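You operate a simulated robot arm through the tools that you are given. There is no shell and no other tool. Be economical: measure what you need, move in short steps, check, and stop when the job is done.

You are at the controls of a simulated two-armed robot. One attempt, no reset.

JOB
Pick up the oil can from the draining board with one hand, pass it to the other hand and put it on the mat on the bed. Set down upright: oil can.

Only the result counts: the job must be done as asked and must still hold three seconds after the hand-in. Knocking over, shifting, dropping, spilling or breaking anything else fails it.

ROBOT AND FRAMES
Two 7-joint arms with two-finger grippers on one trunk, on a base that drives. Base frame: it is fixed to the floor where the robot stands at the start and does not move with it; the origin is under the middle of the robot, x ahead of it, y to its left, z up; the surface under the hand at the start is at about z = 0.9. Lengths are in m, angles in rad, forces in N, time in s.
The left shoulder is at the start at [0.078, 0.151, 0.988], the right one opposite. With the tool pointing down near the work surface each hand reaches from about 0.1 to 0.78 m from the robot's upright axis, wherever it stands, measured 20 degrees to its own side. Places, roughly: mat on the bed [-1.9, -1.3, 0.3]. Payload 2.54 kg a hand.
The tool frame of a hand sits at the grasp point between the pads (the TCP): z along the fingers, y along the line on which they close. The tips reach 0.03 m beyond it. Largest opening 0.116 m; the body of the gripper starts 0.095 m behind the TCP.
Orientation is told as [roll, pitch, yaw] about the base's x, y, z axes, in that order, counted from this pose: with the fingers straight down and closing along the base's y, the tool's x points along the base's -x, its y along +y and its z along -z.

CONTROLS
- The arms move only by the tool drive_tool. It takes "left_rows", "right_rows" or both (then of equal length, played together; a hand with none holds still); each is a list that holds one entry, the list of rows, each a list of 7 numbers: the shift along the tool's x, y, z in m, then the turn, a rotation vector about the tool's x, y, z in rad, then the finger opening in m, from 0 to 0.116. In form: [[[x, y, z, wx, wy, wz, gripper], ...]]. A call has 1 to 20 rows; each row shifts and turns the commanded pose from where the row before left it, along the tool's axes as they then stand. A row lasts 0.2 s, in which the tool goes at most 0.05 m and 0.15 rad; a call with a longer step from one row to the next is refused whole, and so is a gripper value outside its range. A pose out of reach is approached as far as the arm can. The call stops where the force on the tool passes 40 N (or 10 N more than at its start, if that is more) or the arm is blocked; 0.2 s more then pass. The fingers move at their own pace (about 0.072 m/s each) and stop on an object; they squeeze with about 30 N. The grip force told is the motor's: it shows also when the fingers shut on nothing. Time passes only in rows, and 0.2 s behind the last, so rows that do not move let the fingers close. It gives the time, the measured TCP pose, the force on the tool (base axes), the opening and the grip force at its end, in the units of the frame above (readings bear some noise), with the torque about the TCP (base axes, N m) and any sound that the robot's microphone picked up.
- Cameras (640 x 400 px; columns grow to the right, rows downward): "scene" is now at [0.147, 0.0067, 1.1513]; the picture's right is [0.21, -0.98, 0.00], its down [-0.06, -0.01, -1.00] and it looks along [0.98, 0.21, -0.07] (base axes); focal length 284 px, centre (320, 200). "left" rides on the left gripper at [0.069, 0.015, -0.122] in its tool frame; the picture's right is [-0.22, 0.98, 0.00], its down [-0.83, -0.18, -0.53] and it looks along [-0.52, -0.12, 0.85] (tool axes); focal length 251 px, centre (320, 200). "right" rides on the right gripper at [0.069, -0.015, -0.122] in its tool frame; the picture's right is [0.21, 0.98, 0.00], its down [-0.83, 0.18, -0.53] and it looks along [-0.52, 0.11, 0.85] (tool axes); focal length 251 px, centre (320, 200). There is no depth. A picture from a camera that has moved, and an enlarged one, comes with that camera's place and axes in the base frame and with its lens. The place of the scene camera against the robot may be out by one fixed shift of up to 0.025 m in any direction.
- grab_frame(camera): a new picture of that camera. No time passes.
- slide_trunk(by): slides the trunk up (or, below 0, down) by that many m; the arms and the scene camera ride with it, the base frame stays. It gives what a move gives, with no picture.
- base_move(legs): drives the robot by 1 to 6 legs, each [ahead, left, turn to the left] in m, m and rad, along the robot's own axes; the way and the turn of a leg run together, so that a leg with both is an arc; at most 1.5 m and 3.142 rad a leg. The arms and the cameras ride along, it lands a little off, and it stops where it bumps. It gives what a move gives.
- aim_head(pan, tilt): turns the head with the scene camera to pan (to the left, within 1.396 rad either way) and tilt (down, from -0.506 to 1.204), counted from straight ahead of the robot. It gives what a move gives.
- inspect(camera, box): a new picture of the part [left, top, right, bottom] of that camera's present view, enlarged. No time passes.
- job_done(): hands the job in; it is judged then, once.

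Go step by step. Nothing tells you exact positions but the pictures and the camera data: compare them with the known pose of the tool, close in by small moves and look again before you grip or let go. The budget is 120 turns and 100 pictures, counting those below and the enlarged ones. Unless the task says otherwise, let go and move clear before handing in, and close with one line.

The tools are called after "Request:" as a command line: name --argument value ..., lists and objects as JSON in quotes. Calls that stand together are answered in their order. drive_tool: Moves the arms, as the interface text tells. Its arguments: {"type":"object","properties":{"left_rows":{"type":"array"},"right_rows":{"type":"array"}},"required":[]} The other tools are called the same way: slide_trunk (by) slides the trunk up or down; base_move (legs) drives the base; aim_head (pan, tilt) turns the head that bears the scene camera; grab_frame (camera) takes a picture; inspect (camera, box) takes an enlarged picture of a part of a camera's view; job_done () hands the job in.

At the start:

```text
t: 0.0
left_ee_pos: [0.3973, 0.2718, 1.101]
left_orientation: [0.0, 0.0, 0.002]
left_force: [0.4, -0.4, 0.6]
left_torque: [-0.02, 0.01, 0.03]
left_gripper_width: 0.1159
left_finger_force: 0.0
right_ee_pos: [0.4706, -0.1013, 1.101]
right_orientation: [-0.001, 0.001, 0.001]
right_force: [-0.5, 1.1, -0.3]
right_torque: [0.01, 0.0, 0.01]
right_gripper_width: 0.1159
right_finger_force: 0.0
trunk travel left (down, up): [-0.225, 0.064]
robot x, y, heading: [0.0002, -0.0022, -0.002]
head pan, tilt: [0.209, 0.066]
```

scene: 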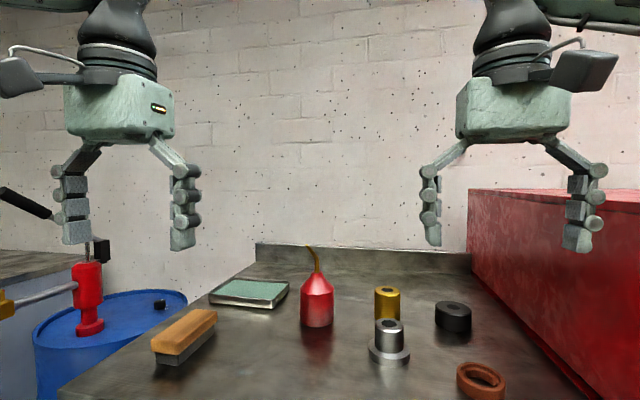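
right: 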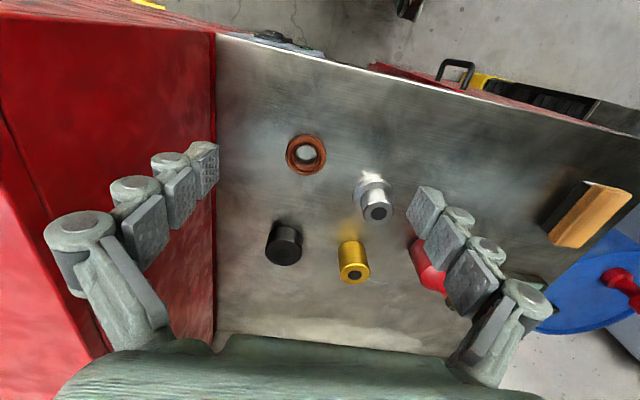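
left: 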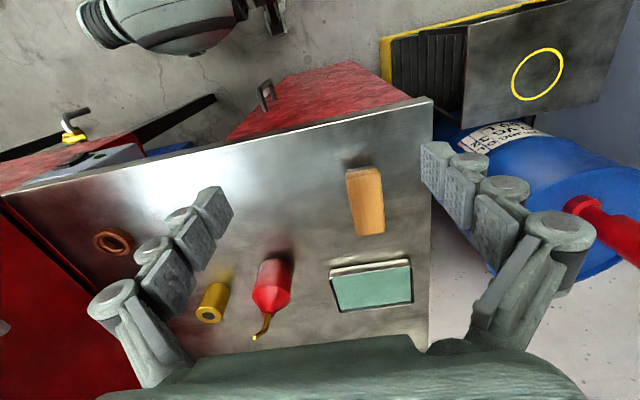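

The oil can is red with a yellow spout. It stands at about [0.65, 0.12] on the board at z≈0.9, roughly 0.06 m wide. I'll zoom in to measure its height and the spout.

Request:
inspect --camera "scene" --box '[240, 230, 400, 330]'

Request:
inspect --camera "left" --box '[190, 230, 350, 350]'

```text
4.00 times, centred on (320, 280) of scene
camera zoom: at [0.147, 0.0067, 1.1513], right [0.21, -0.98, 0.0], down [-0.06, -0.01, -1.0], along [0.98, 0.21, -0.07], focal length 1137 px, centre (320, -120)
```

zoom: 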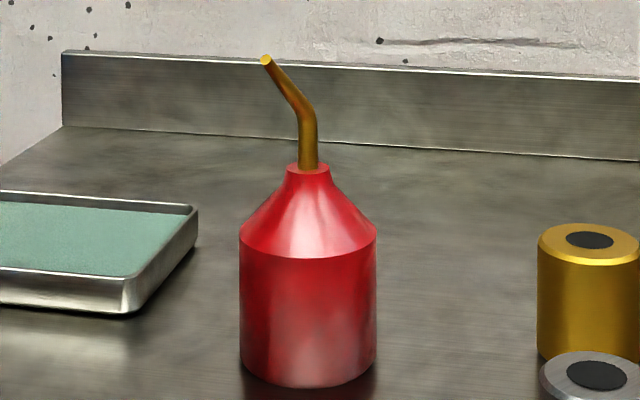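

```text
3.33 times, centred on (270, 290) of left
camera zoom: at [0.3292, 0.2864, 1.2239], right [0.21, 0.98, 0.0], down [0.83, -0.18, 0.53], along [0.52, -0.11, -0.85], focal length 838 px, centre (487, -100)
```

zoom: 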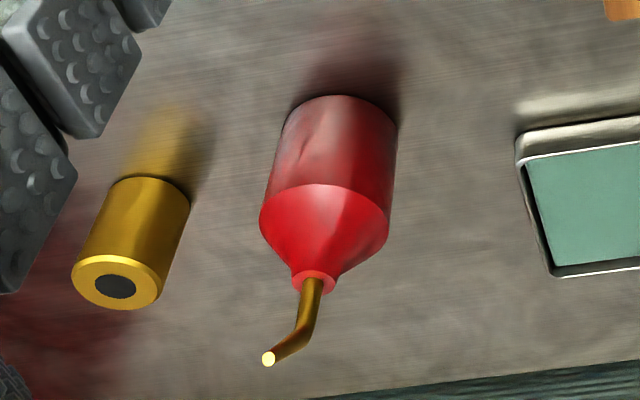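

The can's body is about 0.063 m wide and 0.06 m tall. The spout leans towards the robot and tops out around 0.145 m above the board. The left hand will pick it steeply from the left side, closing along x, and the right hand will later take it from the front, closing along y. I'll turn the left hand first.

Request:
drive_tool --left_rows '[[[0, 0, 0, 0, 0, 0.143, 0.116], [0, 0, 0, 0, 0, 0.143, 0.116], [0, 0, 0, 0, 0, 0.143, 0.116], [0, 0, 0, 0, 0, 0.143, 0.116], [0, 0, 0, 0, 0, 0.143, 0.116], [0, 0, 0, 0, 0, 0.143, 0.116], [0, 0, 0, 0, 0, 0.143, 0.116], [0, 0, 0, 0, 0, 0.143, 0.116], [0, 0, 0, 0, 0, 0.143, 0.116], [0, 0, 0, 0, 0, 0.143, 0.116], [0, 0, 0, 0, 0, 0.141, 0.116], [0, 0, 0, 0, -0.145, 0, 0.116], [0, 0, 0, 0, -0.145, 0, 0.116], [0, 0, 0, 0, -0.145, 0, 0.116]]]'

```text
t: 3.0
left_ee_pos: [0.3984, 0.2719, 1.1004]
left_orientation: [0.0, -0.439, -1.57]
left_force: [-0.8, 0.3, 0.1]
left_torque: [0.01, -0.01, 0.0]
left_gripper_width: 0.1161
left_finger_force: 0.1
right_ee_pos: [0.4714, -0.0995, 1.1011]
right_orientation: [0.0, 0.001, 0.0]
right_force: [-0.3, 1.4, 0.5]
right_torque: [0.01, 0.01, -0.01]
right_gripper_width: 0.1162
right_finger_force: 0.0
trunk travel left (down, up): [-0.225, 0.064]
robot x, y, heading: [-0.0016, 0.0008, 0.001]
head pan, tilt: [0.209, 0.066]
```

Left hand is turned as planned. Next I move it to stand off up the approach line and look.

Request:
drive_tool --left_rows '[[[-0.0102, 0.0437, 0.0085, 0, 0, 0, 0.116], [-0.0102, 0.0437, 0.0085, 0, 0, 0, 0.116], [-0.0102, 0.0437, 0.0085, 0, 0, 0, 0.116], [-0.0102, 0.0437, 0.0085, 0, 0, 0, 0.116], [-0.0102, 0.0437, 0.0085, 0, 0, 0, 0.116], [-0.0102, 0.0437, 0.0085, 0, 0, 0, 0.116]]]'

Request:
grab_frame --camera "left"

Request:
grab_frame --camera "scene"

```text
t: 4.4
left_ee_pos: [0.6386, 0.2047, 1.0704]
left_orientation: [0.003, -0.436, -1.565]
left_force: [-1.4, 0.4, 0.5]
left_torque: [-0.01, -0.05, 0.04]
left_gripper_width: 0.116
left_finger_force: 0.1
left hand out of reach, approached as far as the arm can: row 6
right_ee_pos: [0.4699, -0.1008, 1.1012]
right_orientation: [-0.001, -0.001, -0.001]
right_force: [-0.1, 0.3, 0.9]
right_torque: [0.02, -0.05, 0.02]
right_gripper_width: 0.1163
right_finger_force: 0.1
trunk travel left (down, up): [-0.225, 0.064]
robot x, y, heading: [0.0028, -0.002, 0.0]
head pan, tilt: [0.209, 0.066]
```

```text
94 pictures are left
camera left: at [0.6526, 0.3189, 1.1534], right [0.98, -0.19, 0.09], down [-0.18, -0.52, 0.83], along [-0.11, -0.83, -0.55], focal length 251 px, centre (320, 200)
```

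left: 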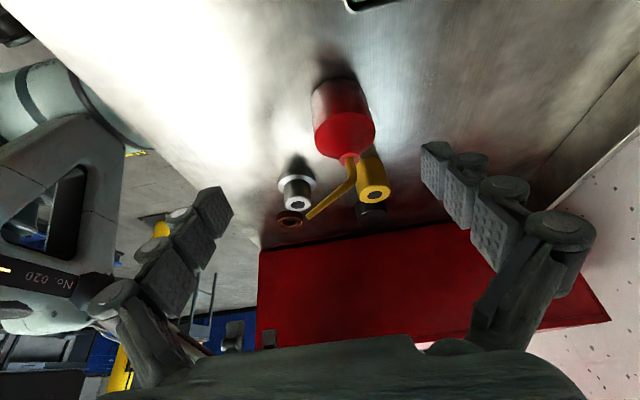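

```text
93 pictures are left
camera scene: at [0.1466, 0.0068, 1.1514], right [0.21, -0.98, 0.0], down [-0.06, -0.01, -1.0], along [0.98, 0.21, -0.07], focal length 284 px, centre (320, 200)
```

scene: 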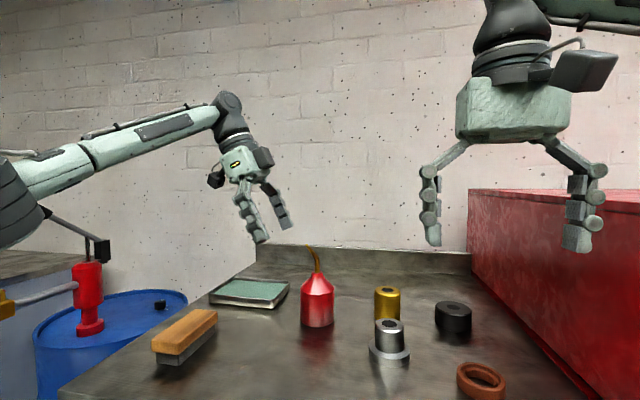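

The arm is almost at full reach here, and the can checks out at about [0.66, 0.127]. I'll look down to see how much room there is to drive the base closer.

Request:
aim_head --pan 0.0 --tilt 1.2

Request:
grab_frame --camera "scene"

```text
t: 5.8
left_ee_pos: [0.6384, 0.2028, 1.0711]
left_orientation: [0.001, -0.438, -1.567]
left_force: [-0.2, -0.3, 0.2]
left_torque: [-0.02, -0.01, -0.01]
left_gripper_width: 0.1158
left_finger_force: 0.0
right_ee_pos: [0.4711, -0.1007, 1.1003]
right_orientation: [0.001, 0.0, -0.001]
right_force: [-0.2, 0.1, 0.5]
right_torque: [0.01, -0.03, 0.02]
right_gripper_width: 0.1159
right_finger_force: 0.1
trunk travel left (down, up): [-0.225, 0.064]
robot x, y, heading: [0.0001, -0.0006, 0.0]
head pan, tilt: [0.0, 1.201]
```

```text
92 pictures are left
camera scene: at [0.1135, -0.0123, 1.0575], right [0.0, -1.0, 0.0], down [-0.93, 0.0, -0.36], along [0.36, 0.0, -0.93], focal length 284 px, centre (320, 200)
```

scene: 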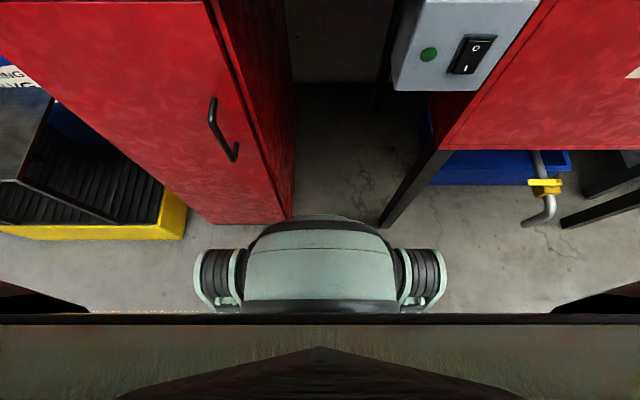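

The cabinet front leaves only a few centimetres, so I won't drive. Raising the trunk brings the wrist nearer shoulder height and extends the reach at the can.

Request:
slide_trunk --by 0.06

Request:
aim_head --pan 0.2 --tilt 0.35

Request:
drive_tool --left_rows '[[[0, 0, 0.02, 0, 0, 0, 0.116], [-0.01, 0.01, 0.02, 0, 0, 0, 0.116], [0, 0.01, 0.01, 0, 0, 0, 0.116]]]'

```text
t: 6.8
left_ee_pos: [0.6389, 0.2025, 1.1297]
left_orientation: [0.001, -0.437, -1.568]
left_force: [0.1, -0.2, 0.4]
left_torque: [-0.05, 0.05, -0.01]
left_gripper_width: 0.1158
left_finger_force: 0.0
right_ee_pos: [0.4721, -0.1007, 1.1606]
right_orientation: [0.0, -0.001, 0.001]
right_force: [-0.8, 0.0, -1.1]
right_torque: [-0.01, 0.02, -0.01]
right_gripper_width: 0.1158
right_finger_force: 0.2
trunk travel left (down, up): [-0.285, 0.004]
robot x, y, heading: [0.0008, -0.0009, -0.002]
head pan, tilt: [0.0, 1.201]
```

```text
t: 7.9
left_ee_pos: [0.6399, 0.2036, 1.1306]
left_orientation: [0.002, -0.436, -1.568]
left_force: [-0.3, 0.3, 0.5]
left_torque: [-0.01, 0.01, 0.03]
left_gripper_width: 0.1159
left_finger_force: 0.1
right_ee_pos: [0.4709, -0.1006, 1.1618]
right_orientation: [-0.001, -0.001, 0.002]
right_force: [-0.2, 0.8, 0.2]
right_torque: [0.03, 0.01, 0.02]
right_gripper_width: 0.1161
right_finger_force: 0.1
trunk travel left (down, up): [-0.285, 0.004]
robot x, y, heading: [0.0012, 0.0002, 0.004]
head pan, tilt: [0.201, 0.351]
```

```text
t: 8.7
left_ee_pos: [0.6502, 0.183, 1.0952]
left_orientation: [0.003, -0.437, -1.565]
left_force: [0.3, -0.4, -0.1]
left_torque: [-0.02, -0.01, 0.0]
left_gripper_width: 0.1157
left_finger_force: 0.0
left hand out of reach, approached as far as the arm can: row 2, 3
right_ee_pos: [0.4711, -0.1011, 1.1605]
right_orientation: [0.001, 0.001, 0.001]
right_force: [0.4, 0.5, 0.0]
right_torque: [0.0, -0.03, -0.03]
right_gripper_width: 0.1159
right_finger_force: 0.1
trunk travel left (down, up): [-0.285, 0.004]
robot x, y, heading: [-0.0003, -0.0003, -0.002]
head pan, tilt: [0.201, 0.351]
```

The hand is now at [0.650, 0.183, 1.095]. I'll centre on the approach line and come partway down, then look.

Request:
drive_tool --left_rows '[[[0.014, 0, 0.02, 0, 0, 0, 0.116], [0, 0, 0.03, 0, 0, 0, 0.116], [0, 0.005, 0.03, 0, 0, 0, 0.116], [0, 0.005, 0.01, 0, 0, 0, 0.116]]]'

Request:
grab_frame --camera "left"

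Request:
grab_frame --camera "scene"

```text
t: 9.7
left_ee_pos: [0.6584, 0.1584, 1.0095]
left_orientation: [0.001, -0.436, -1.566]
left_force: [-0.2, 0.4, 0.6]
left_torque: [0.04, 0.02, 0.01]
left_gripper_width: 0.1158
left_finger_force: 0.0
right_ee_pos: [0.4712, -0.1009, 1.1613]
right_orientation: [0.0, -0.001, 0.001]
right_force: [-0.8, 0.9, 0.5]
right_torque: [0.0, -0.01, -0.03]
right_gripper_width: 0.116
right_finger_force: 0.1
trunk travel left (down, up): [-0.285, 0.004]
robot x, y, heading: [-0.0008, 0.0042, -0.002]
head pan, tilt: [0.201, 0.351]
```

```text
91 pictures are left
camera left: at [0.6744, 0.2726, 1.0903], right [0.98, -0.19, 0.09], down [-0.18, -0.52, 0.83], along [-0.11, -0.83, -0.55], focal length 251 px, centre (320, 200)
```

left: 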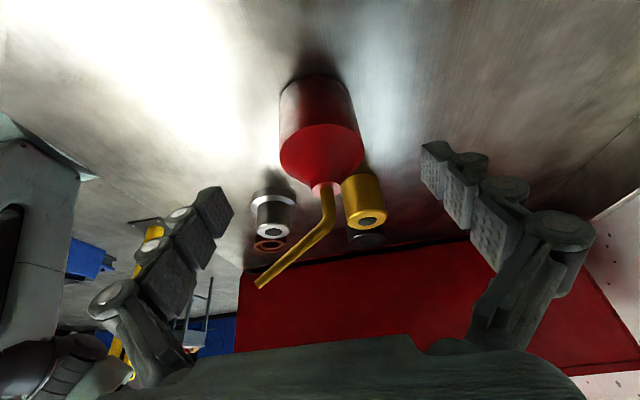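

```text
90 pictures are left
camera scene: at [0.1488, 0.0062, 1.1849], right [0.2, -0.98, 0.0], down [-0.34, -0.07, -0.94], along [0.92, 0.19, -0.34], focal length 284 px, centre (320, 200)
```

scene: 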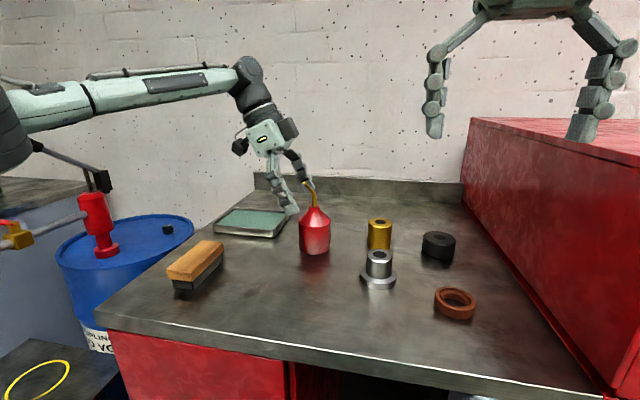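

Alignment looks good, with the can between the fingers and the spout clear of the near one. I'll go down the last 0.073 m.

Request:
drive_tool --left_rows '[[[0, 0.004, 0.025, 0, 0, 0, 0.116], [0, 0, 0.025, 0, 0, 0, 0.116], [0, 0, 0.023, 0, 0, 0, 0.116]]]'

Request:
grab_frame --camera "left"

Request:
inspect --camera "scene" --box '[220, 120, 420, 280]'

```text
t: 10.5
left_ee_pos: [0.6591, 0.1305, 0.9409]
left_orientation: [0.004, -0.439, -1.567]
left_force: [0.2, -0.5, -1.0]
left_torque: [0.01, 0.0, -0.02]
left_gripper_width: 0.1162
left_finger_force: 0.1
left hand out of reach, approached as far as the arm can: row 3
right_ee_pos: [0.4721, -0.1012, 1.1622]
right_orientation: [-0.002, 0.002, 0.001]
right_force: [0.2, 0.5, -0.4]
right_torque: [-0.01, -0.01, 0.01]
right_gripper_width: 0.1159
right_finger_force: 0.2
trunk travel left (down, up): [-0.285, 0.004]
robot x, y, heading: [0.0018, -0.0004, -0.001]
head pan, tilt: [0.201, 0.351]
```

```text
89 pictures are left
camera left: at [0.6739, 0.2442, 1.0237], right [0.98, -0.19, 0.1], down [-0.18, -0.52, 0.83], along [-0.11, -0.83, -0.54], focal length 251 px, centre (320, 200)
```

left: 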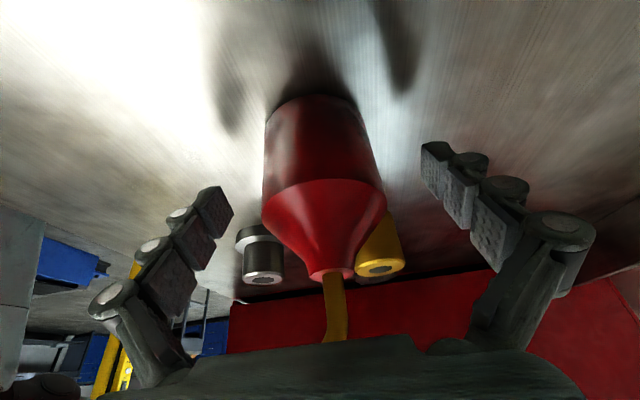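

```text
2.50 times, centred on (320, 200) of scene
camera zoom: at [0.1489, 0.0062, 1.1848], right [0.2, -0.98, 0.0], down [-0.34, -0.07, -0.94], along [0.92, 0.19, -0.34], focal length 711 px, centre (320, 200)
```

zoom: 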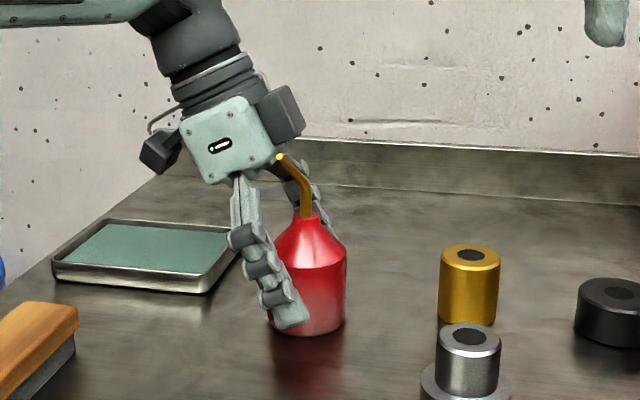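

The can sits between the pads at mid-height and the spout is clear of the palm. I'll shift slightly and close.

Request:
drive_tool --left_rows '[[[-0.004, 0, 0, 0, 0, 0, 0.116], [0, 0, 0, 0, 0, 0, 0.08], [0, 0, 0, 0, 0, 0, 0.06], [0, 0, 0, 0, 0, 0, 0.04], [0, 0, 0, 0, 0, 0, 0.03], [0, 0, 0, 0, 0, 0, 0.03], [0, 0, 0, 0, 0, 0, 0.03]]]'

Request:
grab_frame --camera "left"

```text
t: 12.1
left_ee_pos: [0.6579, 0.1269, 0.9441]
left_orientation: [0.003, -0.437, -1.569]
left_force: [0.4, 0.4, 2.3]
left_torque: [-0.04, 0.11, 0.02]
left_gripper_width: 0.0625
left_finger_force: 29.9
right_ee_pos: [0.4711, -0.1005, 1.1604]
right_orientation: [0.0, 0.001, 0.0]
right_force: [0.1, -1.1, 0.2]
right_torque: [-0.02, 0.0, 0.01]
right_gripper_width: 0.1161
right_finger_force: 0.1
trunk travel left (down, up): [-0.285, 0.004]
robot x, y, heading: [-0.0017, -0.001, 0.003]
head pan, tilt: [0.201, 0.351]
```

```text
87 pictures are left
camera left: at [0.6721, 0.2416, 1.0259], right [0.98, -0.19, 0.09], down [-0.18, -0.52, 0.83], along [-0.11, -0.83, -0.55], focal length 251 px, centre (320, 200)
```

left: 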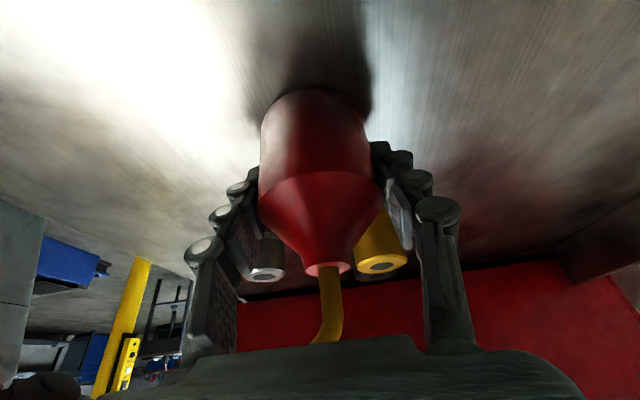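

The grip holds at 0.0625 m. I'll lift straight up, then check.

Request:
drive_tool --left_rows '[[[-0.0064, 0, -0.0136, 0, 0, 0, 0.03], [-0.0085, 0, -0.0181, 0, 0, 0, 0.03], [-0.0127, 0, -0.0272, 0, 0, 0, 0.03], [-0.0127, -0.01, -0.0272, 0, 0, 0, 0.03], [-0.0127, -0.02, -0.0272, 0, 0, 0, 0.03], [-0.0085, -0.03, -0.0181, 0, 0, 0, 0.03]]]'

Request:
grab_frame --camera "scene"

```text
t: 13.5
left_ee_pos: [0.5932, 0.1297, 1.0888]
left_orientation: [0.0, -0.437, -1.566]
left_force: [-0.2, -0.5, -2.4]
left_torque: [0.0, -0.02, 0.03]
left_gripper_width: 0.0624
left_finger_force: 30.2
left hand out of reach, approached as far as the arm can: row 2, 3
right_ee_pos: [0.4704, -0.099, 1.1612]
right_orientation: [0.001, -0.001, 0.0]
right_force: [-0.9, -0.2, -0.2]
right_torque: [-0.02, -0.02, -0.01]
right_gripper_width: 0.1161
right_finger_force: 0.1
trunk travel left (down, up): [-0.285, 0.004]
robot x, y, heading: [-0.0008, 0.0004, 0.004]
head pan, tilt: [0.201, 0.351]
```

```text
86 pictures are left
camera scene: at [0.1481, 0.0064, 1.185], right [0.2, -0.98, 0.0], down [-0.34, -0.07, -0.94], along [0.92, 0.19, -0.34], focal length 284 px, centre (320, 200)
```

scene: 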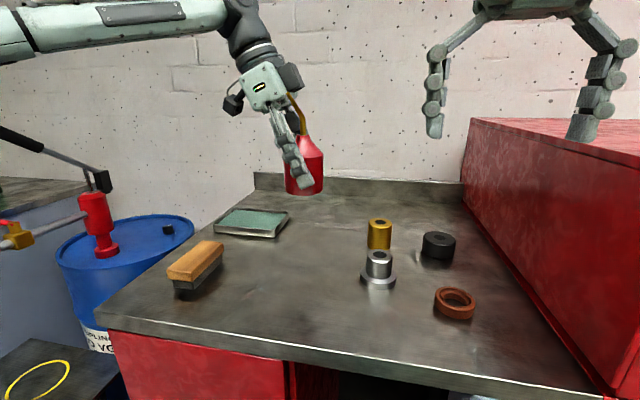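

The can is held upright and clear of the board. Next I turn the right hand to point forward and about 37° down for the side take-over.

Request:
drive_tool --right_rows '[[[0, 0, 0, 0, -0.132, 0, 0.116], [0, 0, 0, 0, -0.132, 0, 0.116], [0, 0, 0, 0, -0.132, 0, 0.116], [0, 0, 0, 0, -0.132, 0, 0.116], [0, 0, 0, 0, -0.132, 0, 0.116], [0, 0, 0, 0, -0.132, 0, 0.116], [0, 0, 0, 0, -0.132, 0, 0.116]]]'

Request:
grab_frame --camera "right"

Request:
grab_frame --camera "scene"

```text
t: 15.1
left_ee_pos: [0.593, 0.1295, 1.0882]
left_orientation: [0.002, -0.436, -1.567]
left_force: [-1.2, -0.2, -1.8]
left_torque: [-0.01, -0.03, 0.01]
left_gripper_width: 0.0626
left_finger_force: 30.0
right_ee_pos: [0.4709, -0.1006, 1.1626]
right_orientation: [0.002, -0.927, -0.002]
right_force: [0.2, -0.4, 0.0]
right_torque: [0.0, -0.01, 0.0]
right_gripper_width: 0.1158
right_finger_force: 0.1
trunk travel left (down, up): [-0.285, 0.004]
robot x, y, heading: [0.0015, -0.0027, -0.001]
head pan, tilt: [0.201, 0.351]
```

```text
85 pictures are left
camera right: at [0.3317, -0.1159, 1.1801], right [-0.13, 0.98, -0.17], down [0.07, 0.18, 0.98], along [0.99, 0.11, -0.09], focal length 251 px, centre (320, 200)
```

right: 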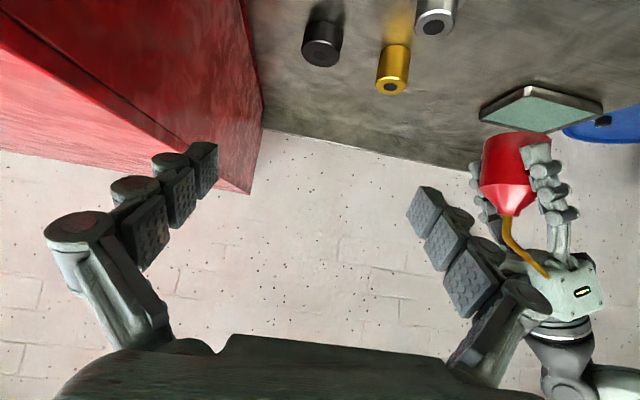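

```text
84 pictures are left
camera scene: at [0.1489, 0.0062, 1.1849], right [0.2, -0.98, 0.0], down [-0.34, -0.07, -0.94], along [0.92, 0.19, -0.34], focal length 284 px, centre (320, 200)
```

scene: 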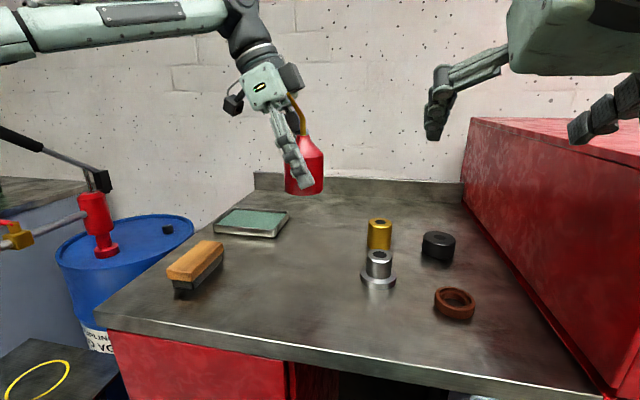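

Both hands are clear of each other. I'll bring the left hand with the can towards the middle, and slide the right hand level with it but behind it.

Request:
drive_tool --left_rows '[[[-0.0163, 0.001, 0.0076, 0, 0, 0, 0.03], [-0.0163, 0.001, 0.0076, 0, 0, 0, 0.03], [-0.0163, 0.001, 0.0076, 0, 0, 0, 0.03], [-0.0163, 0.001, 0.0076, 0, 0, 0, 0.03], [-0.0163, 0.001, 0.0076, 0, 0, 0, 0.03]]]' --right_rows '[[[0, 0.022, 0, 0, 0, 0, 0.116], [0, 0.022, 0, 0, 0, 0, 0.116], [0, 0.022, 0, 0, 0, 0, 0.116], [0, 0.022, 0, 0, 0, 0, 0.11], [0, 0.022, 0, 0, 0, 0, 0.1]]]'

Request:
grab_frame --camera "right"

Request:
grab_frame --camera "scene"

```text
t: 16.3
left_ee_pos: [0.5958, 0.0856, 1.0862]
left_orientation: [0.003, -0.437, -1.562]
left_force: [0.2, 0.9, -2.0]
left_torque: [-0.02, -0.03, 0.02]
left_gripper_width: 0.0625
left_finger_force: 30.0
left hand out of reach, approached as far as the arm can: row 3, 4, 5
right_ee_pos: [0.4715, 0.0117, 1.1613]
right_orientation: [-0.001, -0.922, 0.001]
right_force: [0.3, -0.4, -0.2]
right_torque: [0.01, 0.0, -0.01]
right_gripper_width: 0.0999
right_finger_force: 0.1
trunk travel left (down, up): [-0.285, 0.004]
robot x, y, heading: [-0.0007, 0.0005, -0.002]
head pan, tilt: [0.201, 0.351]
```

```text
83 pictures are left
camera right: at [0.3321, -0.005, 1.1796], right [-0.13, 0.98, -0.17], down [0.07, 0.18, 0.98], along [0.99, 0.11, -0.09], focal length 251 px, centre (320, 200)
```

right: 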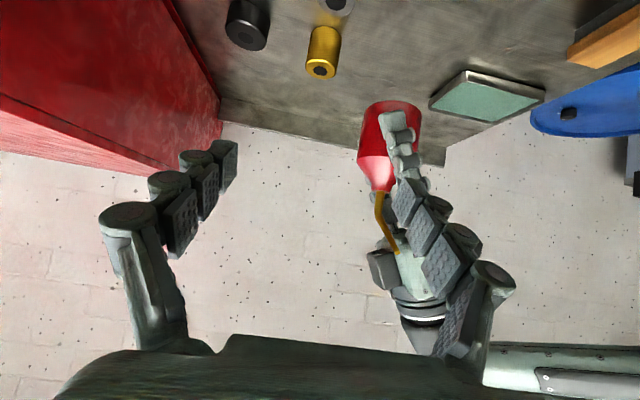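

```text
82 pictures are left
camera scene: at [0.1489, 0.0068, 1.1848], right [0.2, -0.98, 0.0], down [-0.34, -0.07, -0.94], along [0.92, 0.19, -0.34], focal length 284 px, centre (320, 200)
```

scene: 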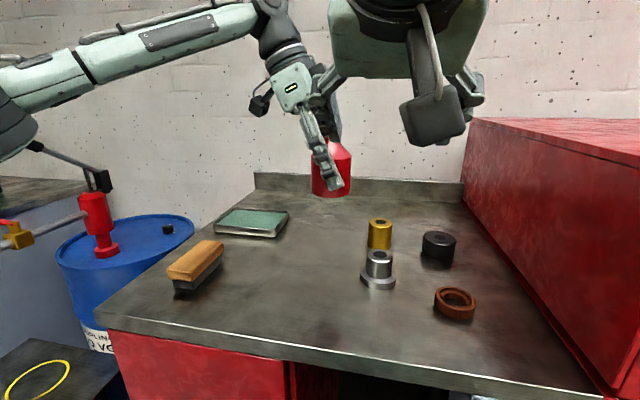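

The left arm stopped at y≈0.086, near its reach limit. I'll pull both hands back a little towards the robot and try moving the can further to the right.

Request:
drive_tool --right_rows '[[[0.008, 0.005, -0.0107, 0, 0, 0, 0.1], [0.008, 0.005, -0.0107, 0, 0, 0, 0.1], [0.008, 0.005, -0.0107, 0, 0, 0, 0.1], [0, 0.005, 0, 0, 0, 0, 0.1]]]' --left_rows '[[[0, -0.02, 0, 0, 0, 0, 0.03], [0, -0.02, 0, 0, 0, 0, 0.03], [-0.0136, 0, 0.0064, 0, 0, 0, 0.03], [-0.0136, 0, 0.0064, 0, 0, 0, 0.03]]]'

Request:
grab_frame --camera "right"

```text
t: 17.3
left_ee_pos: [0.5557, 0.0539, 1.0864]
left_orientation: [-0.002, -0.435, -1.567]
left_force: [-0.7, -0.3, -2.5]
left_torque: [-0.01, -0.01, -0.01]
left_gripper_width: 0.0623
left_finger_force: 29.7
right_ee_pos: [0.4316, 0.0293, 1.1613]
right_orientation: [-0.001, -0.922, -0.002]
right_force: [0.3, -0.3, 0.1]
right_torque: [-0.01, 0.01, -0.02]
right_gripper_width: 0.1
right_finger_force: 0.1
trunk travel left (down, up): [-0.285, 0.004]
robot x, y, heading: [-0.0031, -0.0032, 0.001]
head pan, tilt: [0.201, 0.351]
```

```text
81 pictures are left
camera right: at [0.2917, 0.0141, 1.18], right [-0.13, 0.98, -0.17], down [0.07, 0.18, 0.98], along [0.99, 0.11, -0.09], focal length 251 px, centre (320, 200)
```

right: 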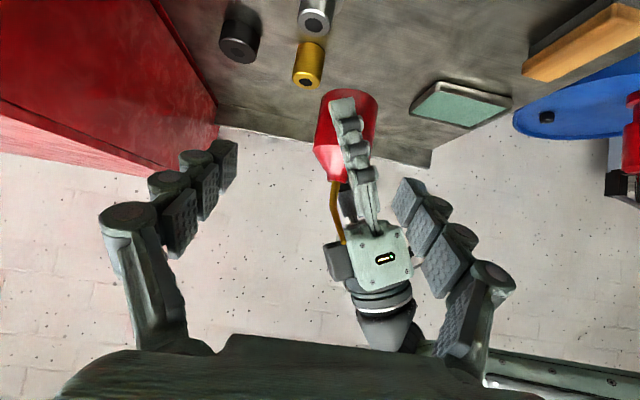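

The can is now at about [0.555, 0.055], in reach of both hands. I'll align the right hand in y and advance halfway.

Request:
drive_tool --right_rows '[[[-0.002, 0.0125, 0.0, 0, 0, 0, 0.1], [-0.002, 0.0125, 0.01, 0, 0, 0, 0.1], [0, 0, 0.03, 0, 0, 0, 0.1], [0, 0, 0.03, 0, 0, 0, 0.1]]]'

Request:
grab_frame --camera "right"

Request:
grab_frame --camera "scene"

```text
t: 18.3
left_ee_pos: [0.5568, 0.0566, 1.0857]
left_orientation: [0.004, -0.437, -1.568]
left_force: [0.1, -0.2, -1.7]
left_torque: [-0.02, -0.01, 0.01]
left_gripper_width: 0.0623
left_finger_force: 30.1
right_ee_pos: [0.4892, 0.0541, 1.1221]
right_orientation: [0.002, -0.922, -0.002]
right_force: [1.3, -0.4, -0.2]
right_torque: [0.01, 0.01, -0.03]
right_gripper_width: 0.1002
right_finger_force: 0.0
trunk travel left (down, up): [-0.285, 0.004]
robot x, y, heading: [0.0028, 0.0, 0.001]
head pan, tilt: [0.201, 0.351]
```

```text
80 pictures are left
camera right: at [0.3504, 0.0391, 1.1412], right [-0.13, 0.98, -0.17], down [0.07, 0.18, 0.98], along [0.99, 0.11, -0.09], focal length 251 px, centre (320, 200)
```

right: 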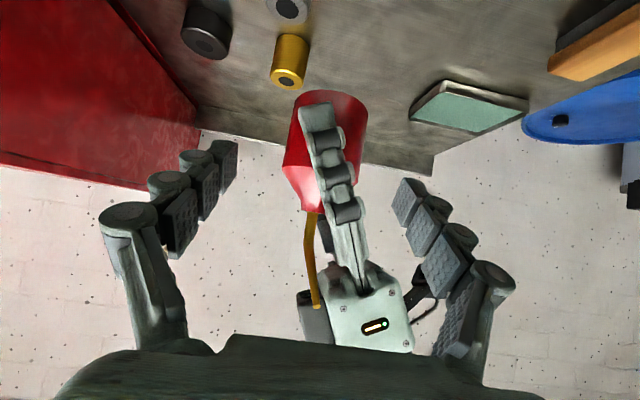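

```text
79 pictures are left
camera scene: at [0.1493, 0.0063, 1.1848], right [0.2, -0.98, 0.0], down [-0.34, -0.07, -0.94], along [0.92, 0.19, -0.34], focal length 284 px, centre (320, 200)
```

scene: 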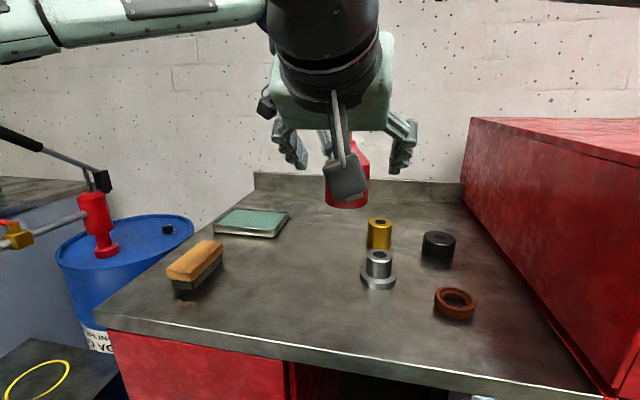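

It's aligned to within about 5 mm in y. I'll correct that and advance the remaining 0.073 m.

Request:
drive_tool --right_rows '[[[0, 0.005, 0.02, 0, 0, 0, 0.1], [0, 0, 0.02, 0, 0, 0, 0.1], [0, 0, 0.02, 0, 0, 0, 0.1], [0, 0, 0.013, 0, 0, 0, 0.1]]]'

Request:
grab_frame --camera "right"

Request:
grab_frame --camera "left"

```text
t: 19.3
left_ee_pos: [0.5568, 0.054, 1.0852]
left_orientation: [0.002, -0.438, -1.566]
left_force: [-0.5, -0.4, -2.3]
left_torque: [-0.01, 0.01, 0.0]
left_gripper_width: 0.0625
left_finger_force: 30.1
right_ee_pos: [0.5483, 0.0606, 1.0784]
right_orientation: [0.002, -0.925, -0.001]
right_force: [1.0, -0.6, -0.4]
right_torque: [-0.02, 0.02, -0.05]
right_gripper_width: 0.0997
right_finger_force: 0.1
trunk travel left (down, up): [-0.285, 0.004]
robot x, y, heading: [0.0001, -0.0038, 0.003]
head pan, tilt: [0.201, 0.351]
```

```text
78 pictures are left
camera right: at [0.4084, 0.0447, 1.0975], right [-0.13, 0.98, -0.17], down [0.07, 0.18, 0.98], along [0.99, 0.11, -0.09], focal length 251 px, centre (320, 200)
```

right: 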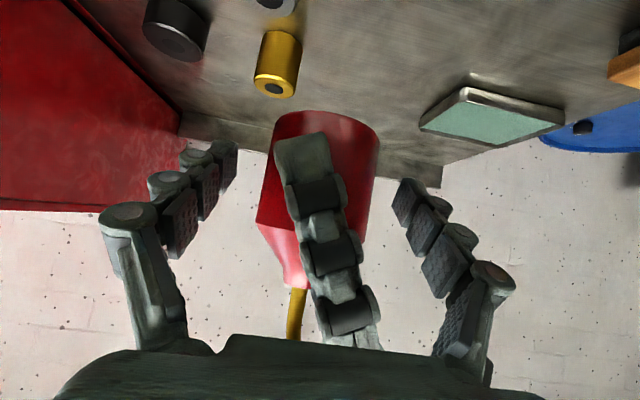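

```text
77 pictures are left
camera left: at [0.5716, 0.1693, 1.1686], right [0.98, -0.19, 0.09], down [-0.18, -0.52, 0.83], along [-0.11, -0.83, -0.55], focal length 251 px, centre (320, 200)
```

left: 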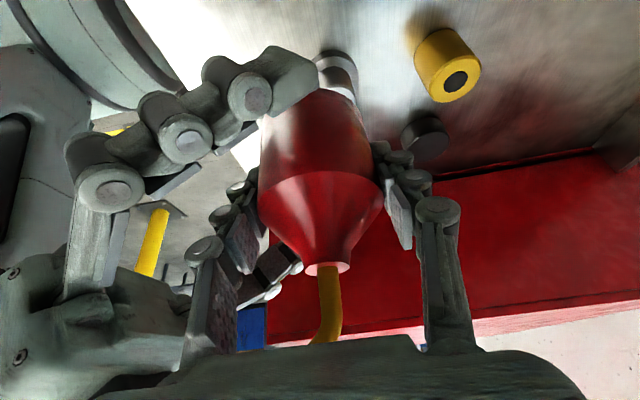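

The can is between the right pads and nothing is touching. I'll close the right hand while the left holds.

Request:
drive_tool --right_rows '[[[0, 0, 0, 0, 0, 0, 0.08], [0, 0, 0, 0, 0, 0, 0.07], [0, 0, 0, 0, 0, 0, 0.05], [0, 0, 0, 0, 0, 0, 0.03], [0, 0, 0, 0, 0, 0, 0.03], [0, 0, 0, 0, 0, 0, 0.03]]]'

Request:
grab_frame --camera "left"

Request:
grab_frame --camera "right"

```text
t: 20.7
left_ee_pos: [0.5566, 0.0541, 1.0863]
left_orientation: [0.001, -0.437, -1.568]
left_force: [0.1, 1.8, -2.0]
left_torque: [-0.08, 0.08, -0.04]
left_gripper_width: 0.0626
left_finger_force: 30.0
right_ee_pos: [0.5475, 0.0588, 1.0797]
right_orientation: [0.0, -0.923, -0.001]
right_force: [-0.2, -1.5, 0.2]
right_torque: [0.09, -0.06, 0.01]
right_gripper_width: 0.0619
right_finger_force: 30.7
trunk travel left (down, up): [-0.285, 0.004]
robot x, y, heading: [0.0004, 0.0028, -0.002]
head pan, tilt: [0.201, 0.351]
```

```text
76 pictures are left
camera left: at [0.5715, 0.1694, 1.1687], right [0.98, -0.19, 0.09], down [-0.18, -0.52, 0.83], along [-0.11, -0.83, -0.55], focal length 251 px, centre (320, 200)
```

left: 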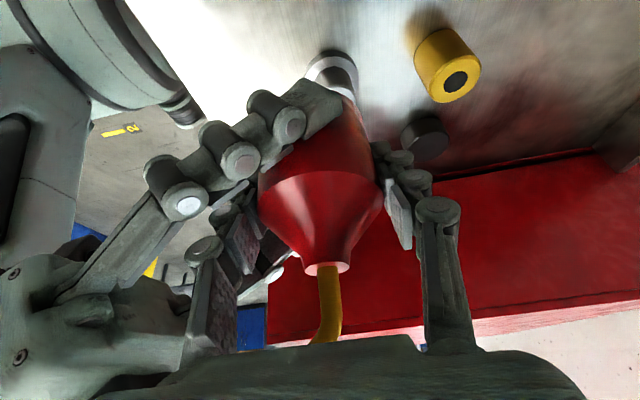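

```text
75 pictures are left
camera right: at [0.4082, 0.0446, 1.0976], right [-0.13, 0.98, -0.17], down [0.07, 0.18, 0.98], along [0.99, 0.11, -0.09], focal length 251 px, centre (320, 200)
```

right: 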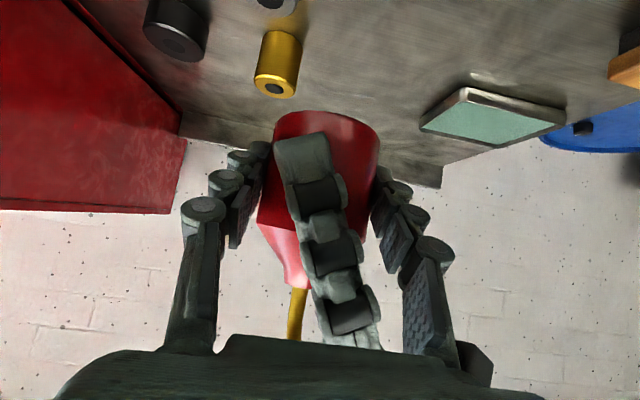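

Both hands hold the can. I'll open the left only slightly, watching for contact.

Request:
drive_tool --left_rows '[[[0, 0, 0, 0, 0, 0, 0.066], [0, 0, 0, 0, 0, 0, 0.072], [0, 0, 0, 0, 0, 0, 0.078], [0, 0, 0, 0, 0, 0, 0.078]]]'

Request:
grab_frame --camera "left"

```text
t: 21.7
left_ee_pos: [0.5561, 0.0543, 1.0874]
left_orientation: [0.002, -0.437, -1.566]
left_force: [1.4, 0.1, 0.2]
left_torque: [-0.02, -0.01, -0.02]
left_gripper_width: 0.0781
left_finger_force: 0.1
right_ee_pos: [0.5485, 0.0608, 1.079]
right_orientation: [-0.002, -0.923, -0.002]
right_force: [-0.7, -0.3, -0.3]
right_torque: [0.03, 0.0, 0.01]
right_gripper_width: 0.062
right_finger_force: 30.2
trunk travel left (down, up): [-0.285, 0.004]
robot x, y, heading: [-0.0029, 0.0028, 0.001]
head pan, tilt: [0.201, 0.351]
```

```text
74 pictures are left
camera left: at [0.5715, 0.1693, 1.1687], right [0.98, -0.19, 0.09], down [-0.18, -0.52, 0.83], along [-0.11, -0.83, -0.55], focal length 251 px, centre (320, 200)
```

left: 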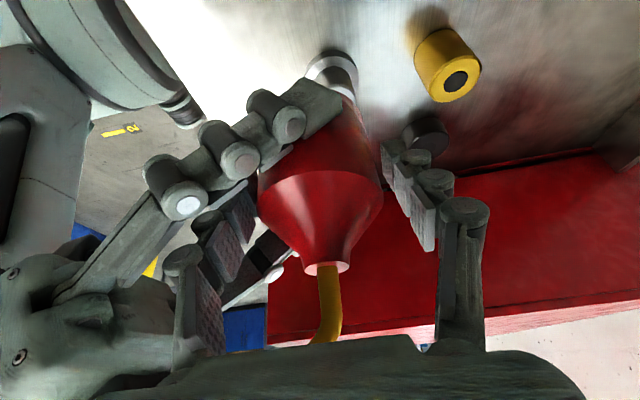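

The left hand is free and the can hasn't moved. I'll withdraw the left hand back along its own axis.

Request:
drive_tool --left_rows '[[[0, 0, -0.02, 0, 0, 0, 0.078], [0, 0, -0.03, 0, 0, 0, 0.078], [0, 0, -0.03, 0, 0, 0, 0.078], [0, 0, -0.03, 0, 0, 0, 0.078]]]'

Request:
grab_frame --camera "right"

Request:
grab_frame --camera "left"

```text
t: 22.7
left_ee_pos: [0.5591, 0.105, 1.1786]
left_orientation: [0.001, -0.441, -1.565]
left_force: [-0.6, -0.4, -0.2]
left_torque: [0.02, -0.02, -0.05]
left_gripper_width: 0.0782
left_finger_force: 0.0
left hand out of reach, approached as far as the arm can: row 4
right_ee_pos: [0.5474, 0.0614, 1.0785]
right_orientation: [0.001, -0.923, -0.002]
right_force: [-0.4, -0.3, -0.1]
right_torque: [-0.01, 0.01, 0.03]
right_gripper_width: 0.0617
right_finger_force: 29.3
trunk travel left (down, up): [-0.285, 0.004]
robot x, y, heading: [0.0006, -0.0004, 0.0]
head pan, tilt: [0.201, 0.351]
```

```text
73 pictures are left
camera right: at [0.408, 0.0447, 1.0976], right [-0.13, 0.98, -0.17], down [0.07, 0.18, 0.98], along [0.99, 0.11, -0.09], focal length 251 px, centre (320, 200)
```

right: 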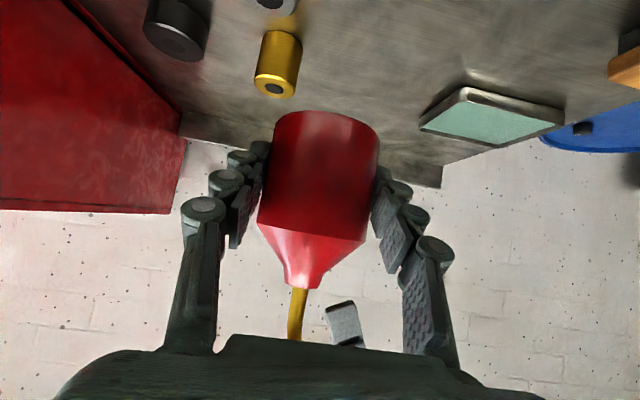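

```text
72 pictures are left
camera left: at [0.573, 0.2207, 1.2601], right [0.98, -0.19, 0.09], down [-0.18, -0.52, 0.83], along [-0.11, -0.83, -0.54], focal length 251 px, centre (320, 200)
```

left: 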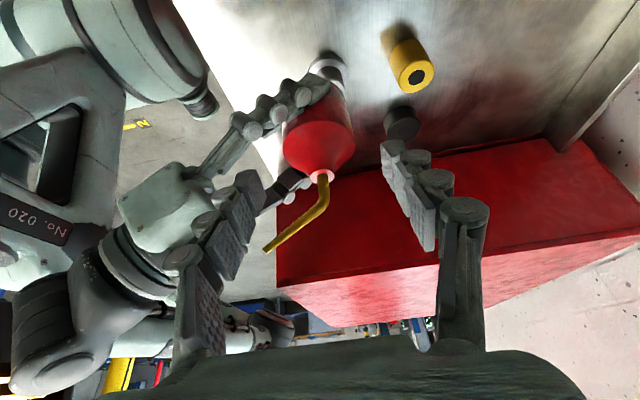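

Handover done: the right hand alone holds the can upright. I'll move the left hand clear to the side and tuck it, and bring the right hand back over its own side.

Request:
drive_tool --left_rows '[[[0.0362, 0, -0.017, 0, 0, 0, 0.078], [0.0362, 0, -0.017, 0, 0, 0, 0.078], [0.0362, 0, -0.017, 0, 0, 0, 0.078], [0.0362, -0.02, -0.017, 0, 0, 0, 0.078], [0, -0.04, 0, 0, 0, 0, 0.078], [0, -0.04, 0, 0, 0, 0, 0.078], [0, -0.04, 0, 0, 0, 0, 0.078], [0, -0.04, 0, 0, 0, 0, 0.078]]]'

Request:
drive_tool --right_rows '[[[-0.016, 0, -0.012, 0, 0, 0, 0.03], [-0.008, -0.02, -0.022, 0, 0, 0, 0.03], [0.012, -0.03, -0.016, 0, 0, 0, 0.03], [0.012, -0.03, -0.016, 0, 0, 0, 0.03], [0.012, -0.03, -0.016, 0, 0, 0, 0.03], [0.012, -0.03, -0.016, 0, 0, 0, 0.03], [0.012, -0.03, -0.016, 0, 0, 0, 0.03]]]'

Request:
aim_head --pan -1.39 --tilt 0.4

Request:
grab_frame --camera "scene"

Request:
grab_frame --camera "right"

```text
t: 24.5
left_ee_pos: [0.3779, 0.2654, 1.1776]
left_orientation: [0.003, -0.437, -1.568]
left_force: [1.4, 0.4, 0.9]
left_torque: [-0.03, -0.02, 0.01]
left_gripper_width: 0.0778
left_finger_force: 0.0
right_ee_pos: [0.547, 0.0608, 1.0792]
right_orientation: [0.0, -0.925, -0.001]
right_force: [-0.2, 0.3, -0.3]
right_torque: [0.04, 0.0, 0.04]
right_gripper_width: 0.062
right_finger_force: 29.1
trunk travel left (down, up): [-0.285, 0.004]
robot x, y, heading: [-0.0026, -0.0016, -0.002]
head pan, tilt: [0.201, 0.351]
```

```text
t: 26.1
left_ee_pos: [0.3772, 0.2629, 1.1782]
left_orientation: [0.002, -0.436, -1.567]
left_force: [0.1, 0.4, -0.6]
left_torque: [-0.02, -0.01, -0.03]
left_gripper_width: 0.0781
left_finger_force: 0.0
right_ee_pos: [0.4348, -0.1112, 1.1192]
right_orientation: [0.002, -0.924, -0.002]
right_force: [-0.2, -0.1, -1.9]
right_torque: [0.0, -0.02, -0.02]
right_gripper_width: 0.0616
right_finger_force: 30.1
trunk travel left (down, up): [-0.285, 0.004]
robot x, y, heading: [-0.0009, -0.0015, -0.0]
head pan, tilt: [0.201, 0.351]
```

```text
t: 27.8
left_ee_pos: [0.378, 0.2642, 1.1775]
left_orientation: [0.002, -0.437, -1.568]
left_force: [0.1, -0.2, 0.4]
left_torque: [0.01, 0.05, 0.02]
left_gripper_width: 0.0781
left_finger_force: 0.1
right_ee_pos: [0.4347, -0.1098, 1.1186]
right_orientation: [0.0, -0.923, 0.001]
right_force: [-0.3, -0.4, -2.6]
right_torque: [-0.01, 0.02, 0.01]
right_gripper_width: 0.0619
right_finger_force: 29.7
trunk travel left (down, up): [-0.285, 0.004]
robot x, y, heading: [0.0033, 0.004, 0.0]
head pan, tilt: [-1.389, 0.4]
```

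```text
71 pictures are left
camera scene: at [0.0757, -0.1033, 1.1815], right [-0.98, -0.19, 0.0], down [-0.07, 0.37, -0.93], along [0.18, -0.91, -0.38], focal length 284 px, centre (320, 200)
```

scene: 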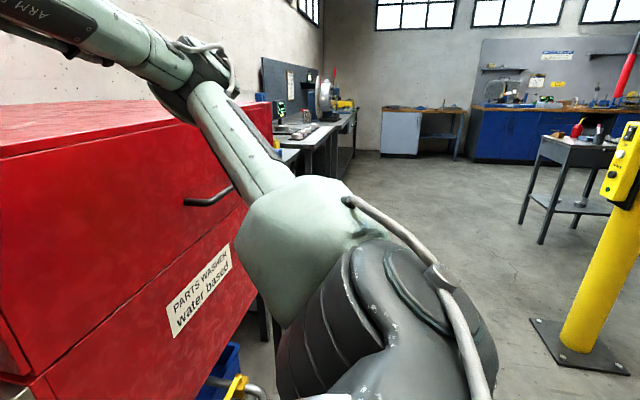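

```text
70 pictures are left
camera right: at [0.2953, -0.1251, 1.1374], right [-0.13, 0.98, -0.17], down [0.07, 0.18, 0.98], along [0.99, 0.11, -0.09], focal length 251 px, centre (320, 200)
```

right: 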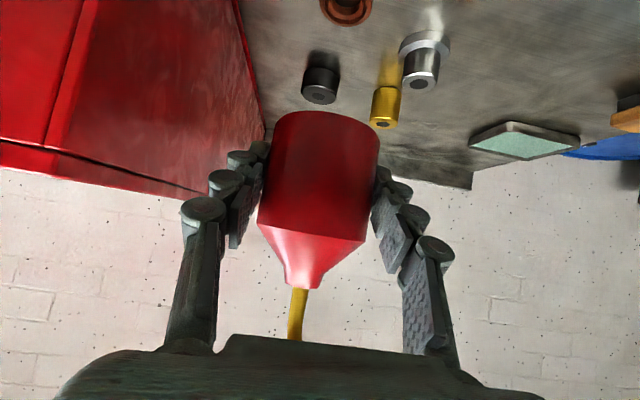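

The can is firmly held with both arms over their own sides. To the right are a red washer and a yellow post at about [-0.97, -1.34]. I'll look to the left before backing away.

Request:
aim_head --pan 1.39 --tilt 0.5

Request:
grab_frame --camera "scene"

```text
t: 30.2
left_ee_pos: [0.3774, 0.2645, 1.1785]
left_orientation: [0.002, -0.439, -1.568]
left_force: [-0.8, -0.1, -0.4]
left_torque: [-0.02, 0.05, -0.01]
left_gripper_width: 0.0779
left_finger_force: 0.1
right_ee_pos: [0.4345, -0.1082, 1.1188]
right_orientation: [0.002, -0.924, -0.003]
right_force: [1.2, -0.5, -2.8]
right_torque: [0.03, 0.03, -0.01]
right_gripper_width: 0.0614
right_finger_force: 30.2
trunk travel left (down, up): [-0.285, 0.004]
robot x, y, heading: [-0.004, 0.0018, -0.006]
head pan, tilt: [1.389, 0.499]
```

```text
69 pictures are left
camera scene: at [0.0741, 0.0771, 1.1712], right [0.98, -0.18, 0.0], down [-0.09, -0.47, -0.88], along [0.16, 0.86, -0.48], focal length 284 px, centre (320, 200)
```

scene: 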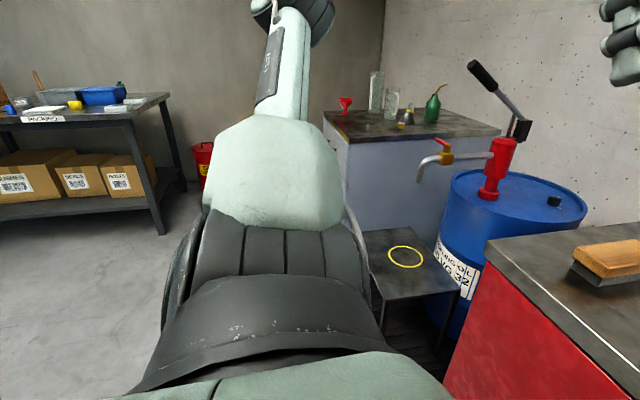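

The left side is clear. I'll back straight away from the board.

Request:
base_move --legs '[[-0.45, 0, 0]]'

Request:
aim_head --pan -1.39 --tilt 0.4

Request:
grab_frame --camera "scene"

```text
t: 32.7
left_ee_pos: [-0.016, 0.2653, 1.1782]
left_orientation: [0.005, -0.437, -1.57]
left_force: [0.2, 0.1, -0.7]
left_torque: [-0.02, 0.02, -0.01]
left_gripper_width: 0.078
left_finger_force: 0.0
right_ee_pos: [0.0406, -0.1099, 1.1189]
right_orientation: [0.003, -0.924, 0.002]
right_force: [0.8, -0.2, -2.2]
right_torque: [0.01, 0.02, 0.0]
right_gripper_width: 0.0616
right_finger_force: 30.3
trunk travel left (down, up): [-0.285, 0.004]
robot x, y, heading: [-0.3904, -0.0021, 0.007]
head pan, tilt: [1.389, 0.499]
stopped in leg 1: the robot was blocked; the commanded pose is now the measured one
```

```text
t: 35.1
left_ee_pos: [-0.018, 0.2638, 1.1794]
left_orientation: [0.008, -0.436, -1.569]
left_force: [-0.3, -0.3, -0.7]
left_torque: [0.03, -0.01, -0.01]
left_gripper_width: 0.078
left_finger_force: 0.0
right_ee_pos: [0.0411, -0.1102, 1.12]
right_orientation: [0.006, -0.926, -0.006]
right_force: [0.4, -0.2, -2.9]
right_torque: [-0.02, 0.03, 0.07]
right_gripper_width: 0.0619
right_finger_force: 30.4
trunk travel left (down, up): [-0.285, 0.004]
robot x, y, heading: [-0.3918, -0.003, 0.002]
head pan, tilt: [-1.389, 0.4]
```

```text
68 pictures are left
camera scene: at [-0.249, 0.0172, 1.1758], right [0.33, -0.94, 0.0], down [-0.41, -0.14, -0.9], along [0.85, 0.3, -0.43], focal length 284 px, centre (320, 200)
```

scene: 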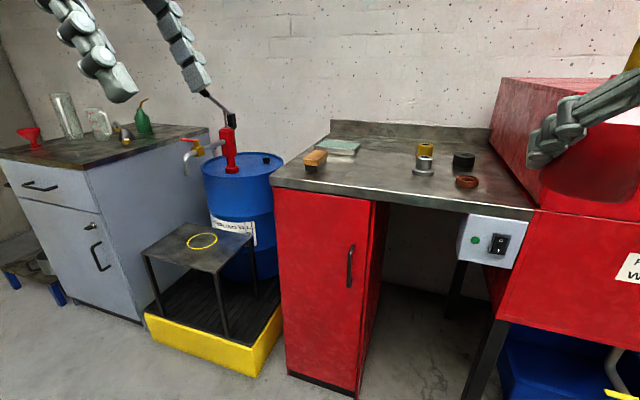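

The robot bumped something behind at x≈-0.39, and that picture seems to have been taken mid-turn of the head. I'll look again.

Request:
grab_frame --camera "scene"

```text
67 pictures are left
camera scene: at [-0.249, 0.0172, 1.1758], right [0.33, -0.94, 0.0], down [-0.41, -0.14, -0.9], along [0.85, 0.3, -0.43], focal length 284 px, centre (320, 200)
```

scene: 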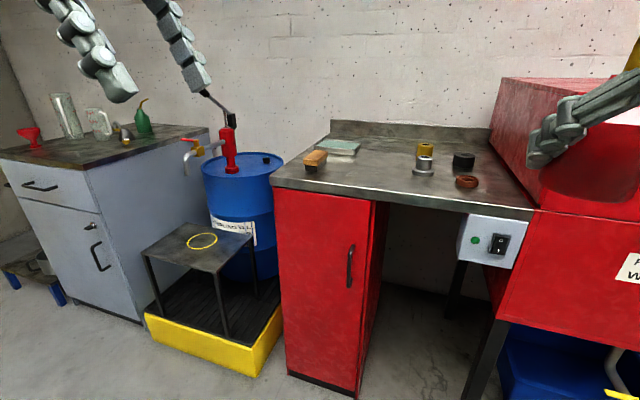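

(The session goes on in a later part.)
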